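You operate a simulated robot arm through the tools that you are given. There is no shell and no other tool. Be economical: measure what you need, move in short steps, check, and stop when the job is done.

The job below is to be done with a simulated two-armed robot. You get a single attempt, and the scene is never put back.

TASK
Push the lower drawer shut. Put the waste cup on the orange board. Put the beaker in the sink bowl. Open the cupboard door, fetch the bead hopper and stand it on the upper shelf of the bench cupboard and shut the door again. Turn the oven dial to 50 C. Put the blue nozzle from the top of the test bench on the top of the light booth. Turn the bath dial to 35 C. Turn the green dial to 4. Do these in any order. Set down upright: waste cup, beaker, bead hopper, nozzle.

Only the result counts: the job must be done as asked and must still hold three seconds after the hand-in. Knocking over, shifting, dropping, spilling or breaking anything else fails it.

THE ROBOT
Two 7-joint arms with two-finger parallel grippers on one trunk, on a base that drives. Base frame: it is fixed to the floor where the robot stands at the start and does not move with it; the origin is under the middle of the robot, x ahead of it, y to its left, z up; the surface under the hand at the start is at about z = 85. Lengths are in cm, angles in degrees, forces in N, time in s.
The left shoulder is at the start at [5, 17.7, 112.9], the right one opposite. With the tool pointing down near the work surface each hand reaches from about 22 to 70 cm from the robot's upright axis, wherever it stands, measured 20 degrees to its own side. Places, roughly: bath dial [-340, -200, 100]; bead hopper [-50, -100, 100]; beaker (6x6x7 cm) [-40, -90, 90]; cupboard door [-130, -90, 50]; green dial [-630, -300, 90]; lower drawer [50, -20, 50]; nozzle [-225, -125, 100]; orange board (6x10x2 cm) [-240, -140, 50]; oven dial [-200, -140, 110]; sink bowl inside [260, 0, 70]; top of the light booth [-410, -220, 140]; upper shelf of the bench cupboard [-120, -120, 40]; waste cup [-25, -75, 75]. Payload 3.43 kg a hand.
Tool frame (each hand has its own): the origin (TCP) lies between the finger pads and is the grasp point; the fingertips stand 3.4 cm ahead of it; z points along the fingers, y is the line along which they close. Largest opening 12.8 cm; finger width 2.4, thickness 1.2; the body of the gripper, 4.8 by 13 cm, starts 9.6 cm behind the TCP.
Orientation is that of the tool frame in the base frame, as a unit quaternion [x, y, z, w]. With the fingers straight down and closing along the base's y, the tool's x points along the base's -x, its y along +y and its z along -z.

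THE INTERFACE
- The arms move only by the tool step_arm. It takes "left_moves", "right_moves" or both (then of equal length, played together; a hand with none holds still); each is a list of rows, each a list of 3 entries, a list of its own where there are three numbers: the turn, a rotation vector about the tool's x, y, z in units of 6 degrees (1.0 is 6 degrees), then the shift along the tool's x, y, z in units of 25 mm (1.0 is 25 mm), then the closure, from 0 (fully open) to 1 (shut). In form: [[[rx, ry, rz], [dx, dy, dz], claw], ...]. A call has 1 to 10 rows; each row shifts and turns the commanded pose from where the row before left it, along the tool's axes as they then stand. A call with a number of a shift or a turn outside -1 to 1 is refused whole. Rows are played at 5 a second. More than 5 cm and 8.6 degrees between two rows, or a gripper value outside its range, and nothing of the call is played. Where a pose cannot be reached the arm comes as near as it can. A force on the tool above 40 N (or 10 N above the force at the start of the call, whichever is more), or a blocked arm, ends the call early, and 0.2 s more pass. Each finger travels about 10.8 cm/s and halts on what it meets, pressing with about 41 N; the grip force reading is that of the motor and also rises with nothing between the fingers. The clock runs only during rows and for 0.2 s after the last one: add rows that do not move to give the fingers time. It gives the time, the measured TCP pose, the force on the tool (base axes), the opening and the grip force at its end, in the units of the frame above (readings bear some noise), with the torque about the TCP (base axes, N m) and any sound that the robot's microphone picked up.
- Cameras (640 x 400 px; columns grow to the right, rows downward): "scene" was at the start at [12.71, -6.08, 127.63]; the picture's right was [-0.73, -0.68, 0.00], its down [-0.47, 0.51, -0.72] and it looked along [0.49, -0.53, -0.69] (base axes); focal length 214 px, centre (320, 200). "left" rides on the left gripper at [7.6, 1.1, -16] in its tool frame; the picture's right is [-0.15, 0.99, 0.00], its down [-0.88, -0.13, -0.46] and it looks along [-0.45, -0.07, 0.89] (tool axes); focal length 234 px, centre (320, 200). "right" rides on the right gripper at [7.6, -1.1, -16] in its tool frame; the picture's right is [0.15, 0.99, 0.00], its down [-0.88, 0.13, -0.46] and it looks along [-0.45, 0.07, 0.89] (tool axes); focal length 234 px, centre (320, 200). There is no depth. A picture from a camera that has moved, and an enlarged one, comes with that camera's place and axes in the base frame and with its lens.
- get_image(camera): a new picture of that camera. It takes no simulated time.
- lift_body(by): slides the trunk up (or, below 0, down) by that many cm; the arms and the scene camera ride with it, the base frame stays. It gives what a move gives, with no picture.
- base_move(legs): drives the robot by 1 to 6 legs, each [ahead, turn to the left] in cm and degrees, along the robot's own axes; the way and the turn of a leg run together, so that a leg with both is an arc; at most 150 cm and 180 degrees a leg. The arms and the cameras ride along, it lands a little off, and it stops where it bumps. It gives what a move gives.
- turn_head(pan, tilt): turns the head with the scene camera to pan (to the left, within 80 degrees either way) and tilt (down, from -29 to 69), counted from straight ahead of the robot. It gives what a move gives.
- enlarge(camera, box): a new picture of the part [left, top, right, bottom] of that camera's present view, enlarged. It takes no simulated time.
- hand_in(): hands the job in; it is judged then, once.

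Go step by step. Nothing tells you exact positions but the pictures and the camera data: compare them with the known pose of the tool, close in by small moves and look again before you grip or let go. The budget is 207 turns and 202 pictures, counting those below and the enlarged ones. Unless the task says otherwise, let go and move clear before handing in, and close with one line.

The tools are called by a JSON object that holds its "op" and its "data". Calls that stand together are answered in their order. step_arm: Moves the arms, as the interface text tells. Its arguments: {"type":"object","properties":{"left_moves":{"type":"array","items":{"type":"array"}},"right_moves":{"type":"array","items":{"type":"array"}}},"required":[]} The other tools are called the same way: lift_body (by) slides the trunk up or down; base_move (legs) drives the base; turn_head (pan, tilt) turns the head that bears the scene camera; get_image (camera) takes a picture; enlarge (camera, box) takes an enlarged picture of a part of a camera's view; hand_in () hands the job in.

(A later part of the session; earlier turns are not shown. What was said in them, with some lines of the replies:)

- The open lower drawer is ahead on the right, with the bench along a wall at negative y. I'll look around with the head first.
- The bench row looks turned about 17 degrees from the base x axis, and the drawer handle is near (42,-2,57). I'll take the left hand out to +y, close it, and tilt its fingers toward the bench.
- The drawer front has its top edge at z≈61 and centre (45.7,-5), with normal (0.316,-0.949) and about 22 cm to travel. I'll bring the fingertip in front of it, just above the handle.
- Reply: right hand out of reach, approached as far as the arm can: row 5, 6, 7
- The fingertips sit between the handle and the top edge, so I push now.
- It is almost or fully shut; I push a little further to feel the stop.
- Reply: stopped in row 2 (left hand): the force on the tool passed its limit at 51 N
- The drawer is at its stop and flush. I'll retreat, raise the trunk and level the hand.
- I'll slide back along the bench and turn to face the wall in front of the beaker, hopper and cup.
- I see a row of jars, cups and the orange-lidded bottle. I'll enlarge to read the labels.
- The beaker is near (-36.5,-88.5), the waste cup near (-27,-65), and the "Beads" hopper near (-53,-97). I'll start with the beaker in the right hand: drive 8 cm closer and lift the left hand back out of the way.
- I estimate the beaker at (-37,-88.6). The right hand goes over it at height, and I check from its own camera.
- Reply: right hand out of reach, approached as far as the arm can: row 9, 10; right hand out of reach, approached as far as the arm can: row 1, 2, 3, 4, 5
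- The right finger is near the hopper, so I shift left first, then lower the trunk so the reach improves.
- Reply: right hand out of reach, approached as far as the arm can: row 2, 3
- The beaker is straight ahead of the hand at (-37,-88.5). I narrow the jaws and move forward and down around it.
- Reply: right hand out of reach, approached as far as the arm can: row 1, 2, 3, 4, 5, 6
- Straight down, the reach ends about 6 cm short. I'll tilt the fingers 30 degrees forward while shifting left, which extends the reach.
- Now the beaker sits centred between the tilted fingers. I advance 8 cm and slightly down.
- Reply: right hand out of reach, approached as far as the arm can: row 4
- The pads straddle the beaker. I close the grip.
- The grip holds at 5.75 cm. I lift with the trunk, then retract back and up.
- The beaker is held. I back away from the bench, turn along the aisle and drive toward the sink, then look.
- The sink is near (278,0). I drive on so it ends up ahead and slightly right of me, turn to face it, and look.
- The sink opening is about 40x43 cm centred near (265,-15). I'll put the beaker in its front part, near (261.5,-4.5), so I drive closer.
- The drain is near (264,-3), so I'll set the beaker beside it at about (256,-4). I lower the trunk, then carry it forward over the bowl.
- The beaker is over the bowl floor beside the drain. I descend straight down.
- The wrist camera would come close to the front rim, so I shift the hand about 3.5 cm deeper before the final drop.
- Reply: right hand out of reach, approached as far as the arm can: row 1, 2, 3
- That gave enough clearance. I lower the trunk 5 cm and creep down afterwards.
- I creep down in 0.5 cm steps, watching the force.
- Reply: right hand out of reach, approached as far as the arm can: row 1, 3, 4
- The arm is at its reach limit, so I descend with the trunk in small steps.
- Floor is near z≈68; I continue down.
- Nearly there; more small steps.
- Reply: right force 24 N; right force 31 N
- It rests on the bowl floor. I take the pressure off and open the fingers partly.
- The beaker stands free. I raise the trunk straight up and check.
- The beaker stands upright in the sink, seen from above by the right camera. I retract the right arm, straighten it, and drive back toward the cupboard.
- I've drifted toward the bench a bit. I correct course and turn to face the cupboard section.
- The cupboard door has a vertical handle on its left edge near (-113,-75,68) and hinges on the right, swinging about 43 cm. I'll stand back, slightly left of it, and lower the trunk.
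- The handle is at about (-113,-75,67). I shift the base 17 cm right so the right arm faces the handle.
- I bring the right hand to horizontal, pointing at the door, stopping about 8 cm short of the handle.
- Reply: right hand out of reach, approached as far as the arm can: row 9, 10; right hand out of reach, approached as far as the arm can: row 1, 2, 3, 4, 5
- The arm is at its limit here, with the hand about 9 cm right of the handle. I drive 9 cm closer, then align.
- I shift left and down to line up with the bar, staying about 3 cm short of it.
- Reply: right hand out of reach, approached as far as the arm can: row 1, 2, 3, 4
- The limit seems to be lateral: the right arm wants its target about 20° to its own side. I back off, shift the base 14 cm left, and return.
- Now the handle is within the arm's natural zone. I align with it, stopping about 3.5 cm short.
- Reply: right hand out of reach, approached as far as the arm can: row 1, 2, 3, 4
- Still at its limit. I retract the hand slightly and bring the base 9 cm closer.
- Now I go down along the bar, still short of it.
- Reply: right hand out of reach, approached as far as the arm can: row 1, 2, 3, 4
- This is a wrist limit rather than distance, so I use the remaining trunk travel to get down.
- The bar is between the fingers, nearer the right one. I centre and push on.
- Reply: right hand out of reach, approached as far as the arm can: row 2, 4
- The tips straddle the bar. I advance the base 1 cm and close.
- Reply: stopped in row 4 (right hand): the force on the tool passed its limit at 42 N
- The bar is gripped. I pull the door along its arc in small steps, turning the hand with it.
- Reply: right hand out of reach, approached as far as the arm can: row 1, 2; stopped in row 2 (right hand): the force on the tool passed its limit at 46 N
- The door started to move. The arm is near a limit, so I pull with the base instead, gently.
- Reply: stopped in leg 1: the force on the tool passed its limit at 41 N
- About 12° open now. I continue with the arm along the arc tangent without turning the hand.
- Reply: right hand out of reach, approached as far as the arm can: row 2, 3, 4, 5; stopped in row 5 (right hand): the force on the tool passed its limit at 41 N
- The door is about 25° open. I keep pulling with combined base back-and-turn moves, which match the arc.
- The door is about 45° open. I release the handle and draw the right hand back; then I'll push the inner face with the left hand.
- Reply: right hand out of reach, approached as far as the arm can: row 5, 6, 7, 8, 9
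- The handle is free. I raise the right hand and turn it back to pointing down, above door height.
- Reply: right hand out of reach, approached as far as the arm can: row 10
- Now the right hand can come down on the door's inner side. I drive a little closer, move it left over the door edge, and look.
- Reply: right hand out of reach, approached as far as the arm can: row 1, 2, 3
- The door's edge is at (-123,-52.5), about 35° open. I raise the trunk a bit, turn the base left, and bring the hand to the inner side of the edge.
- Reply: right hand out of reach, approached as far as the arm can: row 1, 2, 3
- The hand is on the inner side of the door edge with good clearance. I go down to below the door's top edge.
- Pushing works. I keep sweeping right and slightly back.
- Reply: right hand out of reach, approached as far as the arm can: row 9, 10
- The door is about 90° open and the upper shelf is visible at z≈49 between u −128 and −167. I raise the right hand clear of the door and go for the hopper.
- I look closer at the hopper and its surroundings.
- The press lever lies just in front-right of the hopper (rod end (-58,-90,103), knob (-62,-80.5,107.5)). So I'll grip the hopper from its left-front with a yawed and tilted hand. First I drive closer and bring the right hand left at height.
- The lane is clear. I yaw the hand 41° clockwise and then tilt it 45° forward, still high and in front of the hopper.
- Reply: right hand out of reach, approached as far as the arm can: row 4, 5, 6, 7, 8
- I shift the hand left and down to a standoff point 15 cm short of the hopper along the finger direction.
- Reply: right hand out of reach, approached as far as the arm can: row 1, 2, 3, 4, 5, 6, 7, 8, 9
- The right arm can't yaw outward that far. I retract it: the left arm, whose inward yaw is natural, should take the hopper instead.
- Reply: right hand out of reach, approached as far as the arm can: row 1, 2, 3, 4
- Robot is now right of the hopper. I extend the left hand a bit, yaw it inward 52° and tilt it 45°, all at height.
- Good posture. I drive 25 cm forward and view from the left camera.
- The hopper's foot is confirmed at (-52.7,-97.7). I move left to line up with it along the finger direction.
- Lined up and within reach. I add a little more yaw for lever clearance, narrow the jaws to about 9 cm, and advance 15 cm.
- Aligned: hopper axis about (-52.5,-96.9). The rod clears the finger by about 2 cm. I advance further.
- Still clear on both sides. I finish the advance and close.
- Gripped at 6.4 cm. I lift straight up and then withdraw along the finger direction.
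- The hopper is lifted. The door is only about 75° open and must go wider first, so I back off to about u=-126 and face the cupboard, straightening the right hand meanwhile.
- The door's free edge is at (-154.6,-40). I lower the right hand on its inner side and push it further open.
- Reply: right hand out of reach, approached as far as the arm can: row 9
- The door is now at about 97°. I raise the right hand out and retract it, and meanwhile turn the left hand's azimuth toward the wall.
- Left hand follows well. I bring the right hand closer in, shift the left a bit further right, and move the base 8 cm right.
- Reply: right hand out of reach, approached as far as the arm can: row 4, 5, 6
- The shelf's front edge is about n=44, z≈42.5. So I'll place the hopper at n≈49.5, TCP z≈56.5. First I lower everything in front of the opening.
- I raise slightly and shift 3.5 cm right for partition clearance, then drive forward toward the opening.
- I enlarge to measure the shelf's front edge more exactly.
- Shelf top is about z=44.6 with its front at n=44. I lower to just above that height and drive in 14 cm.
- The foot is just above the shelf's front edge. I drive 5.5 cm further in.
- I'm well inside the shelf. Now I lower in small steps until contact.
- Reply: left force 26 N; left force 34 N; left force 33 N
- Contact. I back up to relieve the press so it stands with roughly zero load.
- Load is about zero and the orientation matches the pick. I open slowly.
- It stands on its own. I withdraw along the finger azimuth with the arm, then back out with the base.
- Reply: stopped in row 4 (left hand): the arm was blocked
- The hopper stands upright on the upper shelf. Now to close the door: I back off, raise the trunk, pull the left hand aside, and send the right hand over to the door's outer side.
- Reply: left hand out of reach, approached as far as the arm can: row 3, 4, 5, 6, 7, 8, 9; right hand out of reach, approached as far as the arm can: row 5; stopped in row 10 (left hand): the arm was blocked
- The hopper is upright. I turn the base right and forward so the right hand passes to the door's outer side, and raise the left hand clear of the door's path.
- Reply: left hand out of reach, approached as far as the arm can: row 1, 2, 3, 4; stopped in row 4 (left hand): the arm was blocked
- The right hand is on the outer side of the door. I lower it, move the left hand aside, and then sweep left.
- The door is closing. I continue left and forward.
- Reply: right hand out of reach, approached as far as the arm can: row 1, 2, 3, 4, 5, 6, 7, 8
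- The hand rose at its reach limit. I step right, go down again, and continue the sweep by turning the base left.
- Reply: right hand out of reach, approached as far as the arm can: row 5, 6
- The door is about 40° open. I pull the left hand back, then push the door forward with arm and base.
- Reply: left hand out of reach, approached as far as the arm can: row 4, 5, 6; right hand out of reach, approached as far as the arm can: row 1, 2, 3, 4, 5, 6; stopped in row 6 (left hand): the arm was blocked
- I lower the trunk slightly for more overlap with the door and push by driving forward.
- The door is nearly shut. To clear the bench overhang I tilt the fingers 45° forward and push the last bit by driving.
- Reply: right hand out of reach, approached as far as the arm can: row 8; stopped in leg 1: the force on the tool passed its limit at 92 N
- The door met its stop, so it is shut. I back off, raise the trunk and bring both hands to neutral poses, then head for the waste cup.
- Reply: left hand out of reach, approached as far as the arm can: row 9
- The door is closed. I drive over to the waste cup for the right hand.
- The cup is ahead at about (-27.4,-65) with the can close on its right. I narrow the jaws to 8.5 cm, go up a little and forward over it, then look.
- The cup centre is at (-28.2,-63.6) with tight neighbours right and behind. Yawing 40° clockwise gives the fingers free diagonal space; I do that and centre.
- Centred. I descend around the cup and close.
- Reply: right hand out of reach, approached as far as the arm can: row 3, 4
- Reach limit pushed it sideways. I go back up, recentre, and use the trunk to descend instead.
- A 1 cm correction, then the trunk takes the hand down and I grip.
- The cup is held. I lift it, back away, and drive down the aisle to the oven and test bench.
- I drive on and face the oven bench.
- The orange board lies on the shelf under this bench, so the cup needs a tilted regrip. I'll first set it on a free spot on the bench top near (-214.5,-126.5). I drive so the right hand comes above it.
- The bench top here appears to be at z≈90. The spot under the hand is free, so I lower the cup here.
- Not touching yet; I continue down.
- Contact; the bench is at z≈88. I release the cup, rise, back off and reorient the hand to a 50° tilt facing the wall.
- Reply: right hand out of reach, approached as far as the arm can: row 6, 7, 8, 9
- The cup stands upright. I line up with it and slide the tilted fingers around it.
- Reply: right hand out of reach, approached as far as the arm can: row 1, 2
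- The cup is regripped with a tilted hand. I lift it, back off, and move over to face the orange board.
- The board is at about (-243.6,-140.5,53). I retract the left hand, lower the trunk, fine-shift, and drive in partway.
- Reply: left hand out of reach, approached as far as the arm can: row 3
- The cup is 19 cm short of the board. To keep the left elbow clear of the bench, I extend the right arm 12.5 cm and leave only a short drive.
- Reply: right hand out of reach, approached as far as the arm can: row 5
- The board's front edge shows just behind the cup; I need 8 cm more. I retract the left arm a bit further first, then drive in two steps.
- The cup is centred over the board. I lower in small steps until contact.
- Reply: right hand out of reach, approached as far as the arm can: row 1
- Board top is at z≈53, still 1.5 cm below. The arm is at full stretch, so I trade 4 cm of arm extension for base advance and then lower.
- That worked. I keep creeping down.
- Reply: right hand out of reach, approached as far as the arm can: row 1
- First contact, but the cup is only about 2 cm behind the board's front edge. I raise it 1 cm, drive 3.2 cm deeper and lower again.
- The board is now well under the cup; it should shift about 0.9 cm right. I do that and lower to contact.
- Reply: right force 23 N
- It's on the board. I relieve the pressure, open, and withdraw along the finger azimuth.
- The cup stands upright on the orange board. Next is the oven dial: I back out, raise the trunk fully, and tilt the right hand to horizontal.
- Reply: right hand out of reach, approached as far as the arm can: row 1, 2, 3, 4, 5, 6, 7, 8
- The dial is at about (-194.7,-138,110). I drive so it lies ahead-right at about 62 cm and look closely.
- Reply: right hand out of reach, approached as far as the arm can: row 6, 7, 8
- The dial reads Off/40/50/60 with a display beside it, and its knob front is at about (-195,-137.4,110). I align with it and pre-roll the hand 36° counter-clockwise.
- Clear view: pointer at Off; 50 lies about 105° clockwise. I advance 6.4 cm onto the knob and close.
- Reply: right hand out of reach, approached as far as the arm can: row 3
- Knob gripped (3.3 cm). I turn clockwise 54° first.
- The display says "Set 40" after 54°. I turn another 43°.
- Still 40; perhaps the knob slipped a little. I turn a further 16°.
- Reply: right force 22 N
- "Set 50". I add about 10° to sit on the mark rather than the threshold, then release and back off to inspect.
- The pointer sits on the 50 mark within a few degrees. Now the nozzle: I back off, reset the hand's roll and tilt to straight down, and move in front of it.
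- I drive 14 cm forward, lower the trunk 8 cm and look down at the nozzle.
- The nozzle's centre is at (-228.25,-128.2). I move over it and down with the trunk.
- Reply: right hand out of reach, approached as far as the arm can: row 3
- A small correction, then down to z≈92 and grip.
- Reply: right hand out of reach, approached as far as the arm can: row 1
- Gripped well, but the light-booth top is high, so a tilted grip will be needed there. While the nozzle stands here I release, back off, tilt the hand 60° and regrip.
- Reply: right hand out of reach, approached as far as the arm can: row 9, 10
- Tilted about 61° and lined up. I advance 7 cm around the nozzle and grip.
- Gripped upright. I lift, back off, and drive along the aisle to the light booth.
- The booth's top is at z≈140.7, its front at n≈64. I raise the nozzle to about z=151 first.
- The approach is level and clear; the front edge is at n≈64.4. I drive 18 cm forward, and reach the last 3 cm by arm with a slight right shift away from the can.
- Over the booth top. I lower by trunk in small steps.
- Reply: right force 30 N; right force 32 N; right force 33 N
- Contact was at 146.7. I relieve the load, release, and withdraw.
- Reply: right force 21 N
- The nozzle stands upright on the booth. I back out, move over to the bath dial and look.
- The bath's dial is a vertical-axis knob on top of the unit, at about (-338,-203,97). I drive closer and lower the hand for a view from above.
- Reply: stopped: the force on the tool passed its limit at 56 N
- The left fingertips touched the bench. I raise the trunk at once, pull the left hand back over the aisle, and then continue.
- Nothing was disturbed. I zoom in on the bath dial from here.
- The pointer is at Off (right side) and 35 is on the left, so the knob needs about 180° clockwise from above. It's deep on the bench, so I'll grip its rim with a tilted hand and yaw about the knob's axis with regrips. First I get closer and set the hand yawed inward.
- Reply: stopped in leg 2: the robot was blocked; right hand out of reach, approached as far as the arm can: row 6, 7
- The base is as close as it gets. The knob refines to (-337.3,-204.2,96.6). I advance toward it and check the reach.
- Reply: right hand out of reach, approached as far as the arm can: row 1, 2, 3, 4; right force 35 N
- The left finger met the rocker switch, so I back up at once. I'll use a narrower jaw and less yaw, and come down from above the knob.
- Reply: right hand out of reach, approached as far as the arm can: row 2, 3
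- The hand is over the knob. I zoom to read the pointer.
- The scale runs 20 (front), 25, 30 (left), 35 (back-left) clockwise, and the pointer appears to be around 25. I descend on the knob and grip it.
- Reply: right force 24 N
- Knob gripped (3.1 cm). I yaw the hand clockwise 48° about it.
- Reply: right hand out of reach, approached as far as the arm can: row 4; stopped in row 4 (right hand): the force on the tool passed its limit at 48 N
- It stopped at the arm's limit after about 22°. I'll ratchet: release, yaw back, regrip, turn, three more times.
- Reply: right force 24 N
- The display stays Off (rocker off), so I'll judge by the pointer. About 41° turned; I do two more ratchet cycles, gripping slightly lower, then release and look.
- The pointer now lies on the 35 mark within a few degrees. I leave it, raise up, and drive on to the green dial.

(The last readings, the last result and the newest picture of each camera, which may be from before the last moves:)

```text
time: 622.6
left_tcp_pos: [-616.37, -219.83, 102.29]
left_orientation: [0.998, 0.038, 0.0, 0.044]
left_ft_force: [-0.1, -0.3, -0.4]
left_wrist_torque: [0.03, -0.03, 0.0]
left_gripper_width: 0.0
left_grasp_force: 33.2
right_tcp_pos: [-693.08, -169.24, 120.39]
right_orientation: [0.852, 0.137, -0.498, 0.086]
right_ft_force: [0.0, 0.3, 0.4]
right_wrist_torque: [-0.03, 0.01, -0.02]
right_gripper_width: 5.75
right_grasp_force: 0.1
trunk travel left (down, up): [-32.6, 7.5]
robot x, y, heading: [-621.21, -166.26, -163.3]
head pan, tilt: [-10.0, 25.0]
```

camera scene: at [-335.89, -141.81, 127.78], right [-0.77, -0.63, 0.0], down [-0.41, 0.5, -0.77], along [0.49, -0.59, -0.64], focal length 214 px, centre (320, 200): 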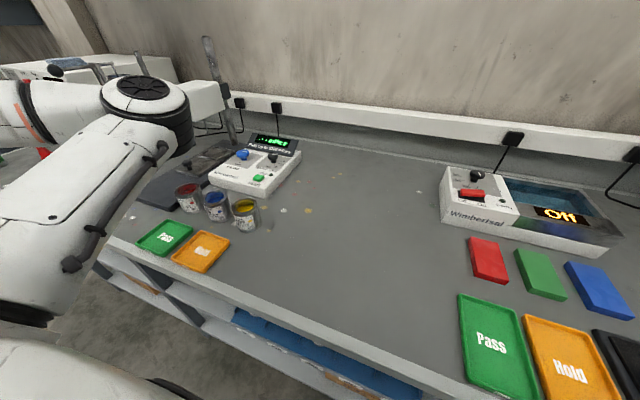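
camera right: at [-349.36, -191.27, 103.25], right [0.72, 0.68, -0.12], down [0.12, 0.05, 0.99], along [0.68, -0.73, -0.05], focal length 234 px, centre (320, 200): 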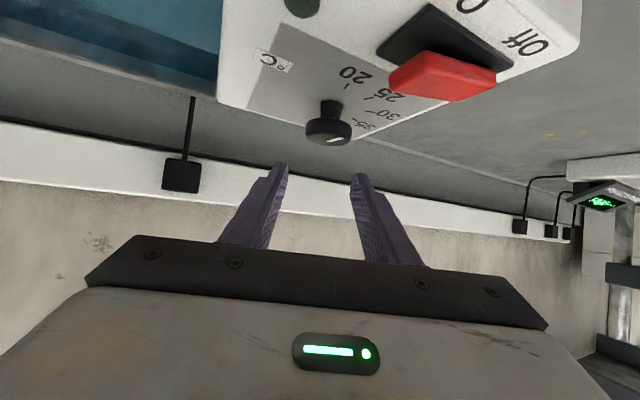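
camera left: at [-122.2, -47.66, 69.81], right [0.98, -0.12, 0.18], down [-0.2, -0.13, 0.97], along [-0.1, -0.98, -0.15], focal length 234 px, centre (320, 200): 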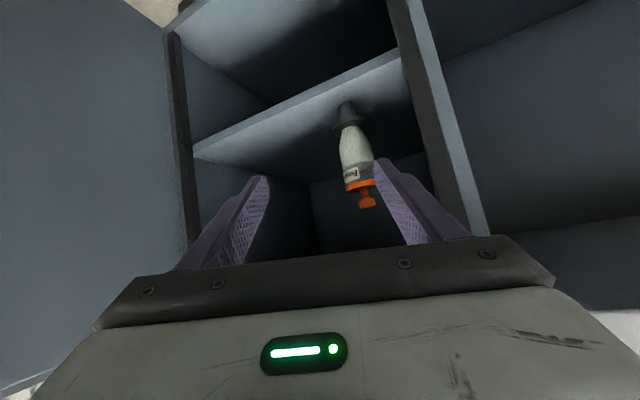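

I go 30 cm further, face the wall, and look for the green dial.

{"op": "base_move", "data": {"legs": [[30, 0], [0, 91.5]]}}

{"op": "turn_head", "data": {"pan": -10, "tilt": 25}}

{"op": "get_image", "data": {"camera": "scene"}}

```text
time: 628.6
left_tcp_pos: [-596.59, -166.84, 102.33]
left_orientation: [0.657, 0.753, 0.033, 0.031]
left_ft_force: [0.1, -0.8, 0.0]
left_wrist_torque: [-0.01, -0.01, -0.01]
left_gripper_width: 0.0
left_grasp_force: 33.0
right_tcp_pos: [-642.51, -246.52, 120.18]
right_orientation: [0.482, 0.715, -0.278, 0.423]
right_ft_force: [0.6, -0.3, -0.3]
right_wrist_torque: [0.0, 0.0, -0.04]
right_gripper_width: 5.77
right_grasp_force: 0.1
trunk travel left (down, up): [-32.6, 7.5]
robot x, y, heading: [-649.57, -175.06, -69.9]
head pan, tilt: [-10.0, 25.0]
```

```text
time: 629.2
left_tcp_pos: [-596.57, -166.91, 102.3]
left_orientation: [0.656, 0.753, 0.033, 0.031]
left_ft_force: [-0.7, 0.0, -0.6]
left_wrist_torque: [-0.01, 0.02, 0.0]
left_gripper_width: 0.02
left_grasp_force: 32.9
right_tcp_pos: [-642.47, -246.59, 120.38]
right_orientation: [0.483, 0.714, -0.279, 0.422]
right_ft_force: [0.1, -0.5, 0.0]
right_wrist_torque: [0.01, -0.01, 0.0]
right_gripper_width: 5.76
right_grasp_force: 0.2
trunk travel left (down, up): [-32.6, 7.5]
robot x, y, heading: [-649.53, -174.87, -69.7]
head pan, tilt: [-10.0, 25.0]
```

```text
4 pictures are left
camera scene: at [-645.47, -190.68, 133.11], right [-0.98, -0.18, 0.0], down [-0.08, 0.42, -0.91], along [0.16, -0.89, -0.42], focal length 214 px, centre (320, 200)
```

scene: 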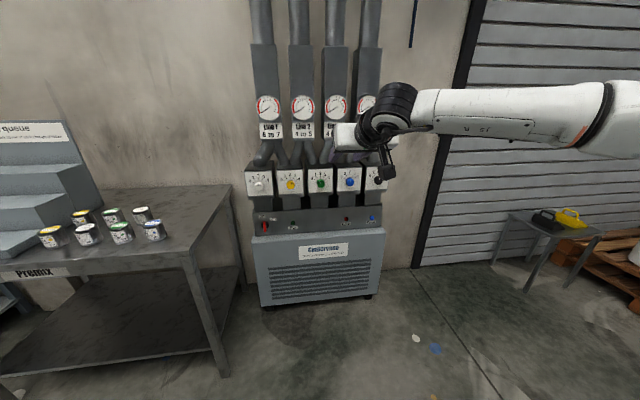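

The machine has five dials; green is the middle one. I zoom in on it.

{"op": "enlarge", "data": {"camera": "scene", "box": [292, 160, 352, 205]}}

```text
8.89 times, centred on (322, 182) of scene
camera zoom: at [-645.47, -190.68, 133.11], right [-0.98, -0.18, 0.0], down [-0.08, 0.42, -0.91], along [0.16, -0.89, -0.42], focal length 1906 px, centre (302, 356)
```

zoom: 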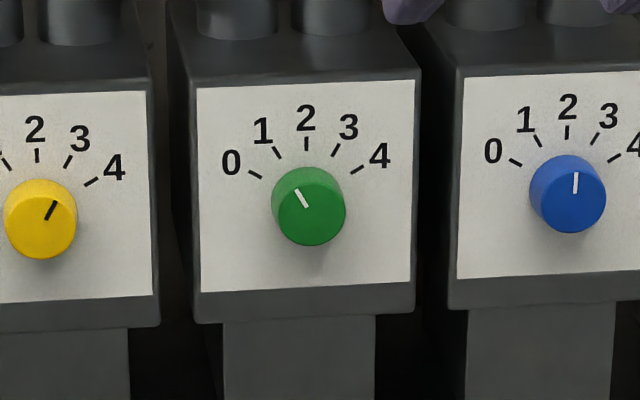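

The green pointer is at 1; marks are 30° apart, so 4 is 90° clockwise. I lower the trunk, retract and level the hand to horizontal, pre-roll 30° counter-clockwise, and drive closer.

{"op": "step_arm", "data": {"right_moves": [[[0, 0, 0], [0.487, 0, -0.874], 0.4], [[0, 0, 0], [0.487, 0, -0.874], 0.4], [[0, 0, 0], [0.487, 0, -0.874], 0.4], [[0, 0, 0], [0.487, 0, -0.874], 0.4], [[0, 0, 0], [0.487, 0, -0.874], 0.4]]}}

{"op": "lift_body", "data": {"by": -27}}

{"op": "step_arm", "data": {"right_moves": [[[0, -1, 0], [0, 0, 0], 0.4], [[0, -1, 0], [0, 0, 0], 0.4], [[0, -1, 0], [0, 0, 0], 0.4], [[0, -1, 0], [0, 0, 0], 0.4], [[0, -1, 0], [0, 0, 0], 0.4], [[0, 0, -1], [0, 0, 0], 0.4], [[0, 0, -1], [0, 0, 0], 0.4], [[0, 0, -1], [0, 0, 0], 0.4], [[0, 0, -1], [0, 0, 0], 0.4], [[0, 0, -1], [0, 0, 0], 0.4]]}}

{"op": "base_move", "data": {"legs": [[0, -1.9], [48, 0]]}}

{"op": "get_image", "data": {"camera": "right"}}

```text
time: 630.4
left_tcp_pos: [-596.63, -166.82, 102.25]
left_orientation: [0.657, 0.753, 0.033, 0.031]
left_ft_force: [-0.5, -0.3, 1.6]
left_wrist_torque: [-0.01, 0.01, 0.01]
left_gripper_width: 0.02
left_grasp_force: 32.8
right_tcp_pos: [-647.25, -234.79, 120.19]
right_orientation: [0.483, 0.714, -0.279, 0.422]
right_ft_force: [0.5, -0.1, 0.2]
right_wrist_torque: [0.0, -0.02, 0.01]
right_gripper_width: 7.68
right_grasp_force: 0.1
trunk travel left (down, up): [-32.6, 7.5]
robot x, y, heading: [-649.84, -175.36, -69.6]
head pan, tilt: [-10.0, 25.0]
```

```text
time: 633.1
left_tcp_pos: [-596.64, -166.89, 75.23]
left_orientation: [0.657, 0.752, 0.033, 0.031]
left_ft_force: [0.2, -1.0, 0.1]
left_wrist_torque: [0.03, 0.02, 0.05]
left_gripper_width: 0.0
left_grasp_force: 33.0
right_tcp_pos: [-647.26, -235.06, 93.32]
right_orientation: [0.484, 0.714, -0.279, 0.422]
right_ft_force: [0.3, -0.1, 0.2]
right_wrist_torque: [0.05, -0.02, 0.02]
right_gripper_width: 7.7
right_grasp_force: 0.2
trunk travel left (down, up): [-5.6, 34.5]
robot x, y, heading: [-649.65, -174.93, -69.8]
head pan, tilt: [-10.0, 25.0]
```

```text
time: 635.3
left_tcp_pos: [-596.7, -166.86, 75.3]
left_orientation: [0.656, 0.753, 0.033, 0.03]
left_ft_force: [-0.1, 0.3, 0.2]
left_wrist_torque: [-0.02, 0.0, 0.02]
left_gripper_width: 0.01
left_grasp_force: 33.0
right_tcp_pos: [-647.24, -234.9, 93.27]
right_orientation: [0.236, 0.681, -0.52, 0.458]
right_ft_force: [-0.2, 0.2, 0.9]
right_wrist_torque: [0.02, -0.01, 0.0]
right_gripper_width: 7.68
right_grasp_force: 0.2
right hand out of reach, approached as far as the arm can: row 5
trunk travel left (down, up): [-5.6, 34.5]
robot x, y, heading: [-649.5, -174.92, -69.7]
head pan, tilt: [-10.0, 25.0]
```

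```text
time: 638.5
left_tcp_pos: [-581.18, -213.84, 75.36]
left_orientation: [0.667, 0.744, 0.032, 0.031]
left_ft_force: [-0.5, 0.4, -0.5]
left_wrist_torque: [0.0, -0.03, 0.04]
left_gripper_width: 0.0
left_grasp_force: 32.8
right_tcp_pos: [-633.84, -280.35, 93.3]
right_orientation: [0.247, 0.677, -0.527, 0.451]
right_ft_force: [-0.5, -0.1, 0.0]
right_wrist_torque: [0.0, 0.02, -0.02]
right_gripper_width: 7.67
right_grasp_force: 0.0
trunk travel left (down, up): [-5.6, 34.5]
robot x, y, heading: [-634.56, -220.25, -71.6]
head pan, tilt: [-10.0, 25.0]
```

```text
2 pictures are left
camera right: at [-643.89, -266.83, 87.79], right [0.73, 0.3, -0.61], down [0.36, 0.59, 0.72], along [0.58, -0.75, 0.33], focal length 234 px, centre (320, 200)
```

right: 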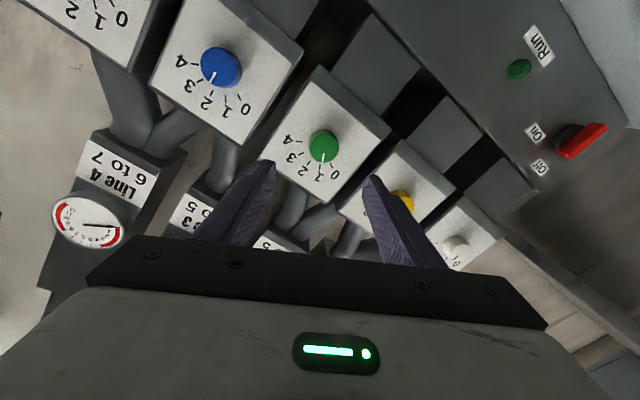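

Both views agree: green knob front at (-626.8,-296.4,93.15). I drive 11.5 cm and then compute the last approach from the reading.

{"op": "base_move", "data": {"legs": [[11, 0]]}}

```text
time: 639.7
left_tcp_pos: [-577.83, -223.97, 75.31]
left_orientation: [0.668, 0.743, 0.031, 0.032]
left_ft_force: [0.0, 0.5, -0.5]
left_wrist_torque: [-0.03, -0.02, 0.0]
left_gripper_width: 0.0
left_grasp_force: 33.5
right_tcp_pos: [-630.46, -290.43, 93.38]
right_orientation: [0.247, 0.677, -0.527, 0.451]
right_ft_force: [-0.1, 1.4, 0.0]
right_wrist_torque: [0.0, 0.01, 0.01]
right_gripper_width: 7.66
right_grasp_force: 0.1
trunk travel left (down, up): [-5.6, 34.5]
robot x, y, heading: [-631.25, -230.72, -71.5]
head pan, tilt: [-10.0, 25.0]
```

{"op": "step_arm", "data": {"right_moves": [[[0, 0, 0], [-0.26, 0.46, 0], 0.4], [[0, 0, 0], [0, 0, 0.7], 0.4], [[0, 0, 0], [0, 0, 0.7], 0.4], [[0, 0, 0], [0, 0, 0.5], 0.4], [[0, 0, 0], [0, 0, 0], 0.55], [[0, 0, 0], [0, 0, 0], 0.7], [[0, 0, 0], [0, 0, 0], 0.85], [[0, 0, 0], [0, 0, 0], 0.85]]}}

```text
time: 641.5
left_tcp_pos: [-577.79, -223.94, 75.46]
left_orientation: [0.668, 0.743, 0.032, 0.032]
left_ft_force: [0.4, 0.6, 0.3]
left_wrist_torque: [0.03, 0.02, 0.0]
left_gripper_width: 0.01
left_grasp_force: 33.3
right_tcp_pos: [-627.57, -294.28, 93.31]
right_orientation: [0.245, 0.677, -0.526, 0.453]
right_ft_force: [-15.5, 16.9, 2.5]
right_wrist_torque: [-0.81, -0.08, -0.27]
right_gripper_width: 4.32
right_grasp_force: 44.6
trunk travel left (down, up): [-5.6, 34.5]
robot x, y, heading: [-631.07, -230.66, -71.4]
head pan, tilt: [-10.0, 25.0]
```

Gripped (4.3 cm). I ease back 3 mm and turn clockwise by 54° + 43°.

{"op": "step_arm", "data": {"right_moves": [[[0, 0, 0], [0, 0, -0.12], 0.9], [[0, 0, 0.9], [0, 0, 0], 0.9], [[0, 0, 0.9], [0, 0, 0], 0.9], [[0, 0, 0.9], [0, 0, 0], 0.9], [[0, 0, 0.9], [0, 0, 0], 0.9], [[0, 0, 0.9], [0, 0, 0], 0.9], [[0, 0, 0.9], [0, 0, 0], 0.9], [[0, 0, 0.9], [0, 0, 0], 0.9], [[0, 0, 0.9], [0, 0, 0], 0.9], [[0, 0, 0.9], [0, 0, 0], 0.9]]}}

{"op": "step_arm", "data": {"right_moves": [[[0, 0, 0.9], [0, 0, 0], 0.9], [[0, 0, 0.9], [0, 0, 0], 0.9], [[0, 0, 0.9], [0, 0, 0], 0.9], [[0, 0, 0.9], [0, 0, 0], 0.9], [[0, 0, 0.9], [0, 0, 0], 0.9], [[0, 0, 0.9], [0, 0, 0], 0.9], [[0, 0, 0.9], [0, 0, 0], 0.9]]}}

```text
time: 643.7
left_tcp_pos: [-577.79, -223.88, 75.35]
left_orientation: [0.668, 0.743, 0.032, 0.031]
left_ft_force: [0.1, -0.7, 0.3]
left_wrist_torque: [-0.02, -0.02, 0.04]
left_gripper_width: 0.03
left_grasp_force: 32.6
right_tcp_pos: [-627.62, -294.28, 93.28]
right_orientation: [0.505, 0.513, -0.296, 0.628]
right_ft_force: [0.6, -13.0, 13.2]
right_wrist_torque: [-0.96, -0.35, -0.16]
right_gripper_width: 4.31
right_grasp_force: 44.8
trunk travel left (down, up): [-5.6, 34.5]
robot x, y, heading: [-631.09, -230.61, -71.1]
head pan, tilt: [-10.0, 25.0]
```

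```text
time: 645.3
left_tcp_pos: [-577.73, -223.95, 75.42]
left_orientation: [0.667, 0.744, 0.033, 0.032]
left_ft_force: [-0.9, -0.3, -0.4]
left_wrist_torque: [-0.02, -0.01, -0.02]
left_gripper_width: 0.0
left_grasp_force: 33.4
right_tcp_pos: [-627.76, -294.26, 93.18]
right_orientation: [0.644, 0.323, -0.075, 0.69]
right_ft_force: [-8.6, -4.5, 10.4]
right_wrist_torque: [-0.33, -0.16, 0.28]
right_gripper_width: 4.3
right_grasp_force: 45.1
trunk travel left (down, up): [-5.6, 34.5]
robot x, y, heading: [-631.23, -231.04, -71.5]
head pan, tilt: [-10.0, 25.0]
```

Little torsion, so hardly any slip. I add the last 4°, release, back off 10 cm and check.

{"op": "step_arm", "data": {"right_moves": [[[0, 0, 0.65], [0, 0, 0], 0.9], [[0, 0, 0], [0, 0, 0], 0.9], [[0, 0, 0], [0, 0, 0], 0.6], [[0, 0, 0], [0, 0, 0], 0.4], [[0, 0, 0], [0, 0, -0.8], 0.4], [[0, 0, 0], [0, 0, -1], 0.4], [[0, 0, 0], [0, 0, -1], 0.4], [[0, 0, 0], [0, 0, -1], 0.4], [[0, 0, 0], [0, 0, -1], 0.4]]}}

{"op": "enlarge", "data": {"camera": "right", "box": [200, 40, 440, 220]}}

```text
time: 647.3
left_tcp_pos: [-577.78, -224.05, 75.34]
left_orientation: [0.668, 0.743, 0.032, 0.032]
left_ft_force: [-0.2, -0.5, 0.2]
left_wrist_torque: [0.02, -0.03, -0.01]
left_gripper_width: 0.01
left_grasp_force: 32.6
right_tcp_pos: [-631.58, -283.22, 93.63]
right_orientation: [0.655, 0.302, -0.052, 0.691]
right_ft_force: [-0.8, 0.3, 0.2]
right_wrist_torque: [0.03, -0.01, 0.0]
right_gripper_width: 7.7
right_grasp_force: 0.0
right hand out of reach, approached as far as the arm can: row 9
trunk travel left (down, up): [-5.6, 34.5]
robot x, y, heading: [-631.41, -230.88, -71.1]
head pan, tilt: [-10.0, 25.0]
```

```text
2.22 times, centred on (320, 130) of right
camera zoom: at [-631.61, -265.97, 89.4], right [0.58, 0.18, 0.79], down [-0.81, 0.16, 0.56], along [-0.02, -0.97, 0.24], focal length 520 px, centre (320, 356)
```

zoom: 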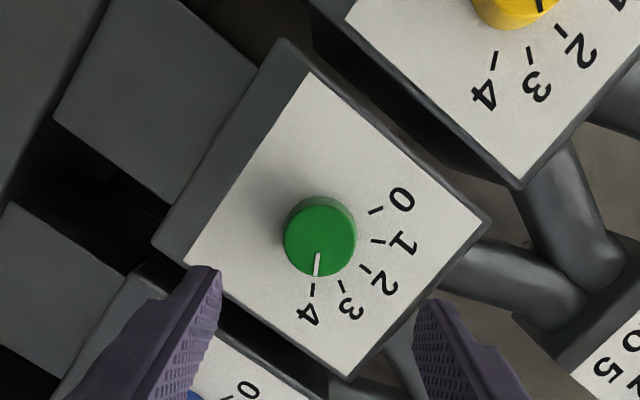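

The green pointer is right on 4. I back clear and hand in.

{"op": "base_move", "data": {"legs": [[-35, 0]]}}

{"op": "hand_in", "data": {}}

```text
time: 649.6
left_tcp_pos: [-588.64, -191.24, 75.38]
left_orientation: [0.668, 0.743, 0.032, 0.031]
left_ft_force: [-0.3, 0.4, 0.3]
left_wrist_torque: [-0.07, 0.01, -0.02]
left_gripper_width: 0.0
left_grasp_force: 33.5
right_tcp_pos: [-642.62, -250.44, 93.5]
right_orientation: [0.654, 0.302, -0.052, 0.692]
right_ft_force: [0.4, -0.3, -0.4]
right_wrist_torque: [-0.02, 0.0, 0.02]
right_gripper_width: 7.66
right_grasp_force: 0.1
trunk travel left (down, up): [-5.6, 34.5]
robot x, y, heading: [-642.39, -198.02, -71.5]
head pan, tilt: [-10.0, 25.0]
```

```text
The job is handed in.
```

All eight jobs were carried out and handed in; the bath setting is judged from its pointer only (within about 5° of 35), because its display stayed at "Off".
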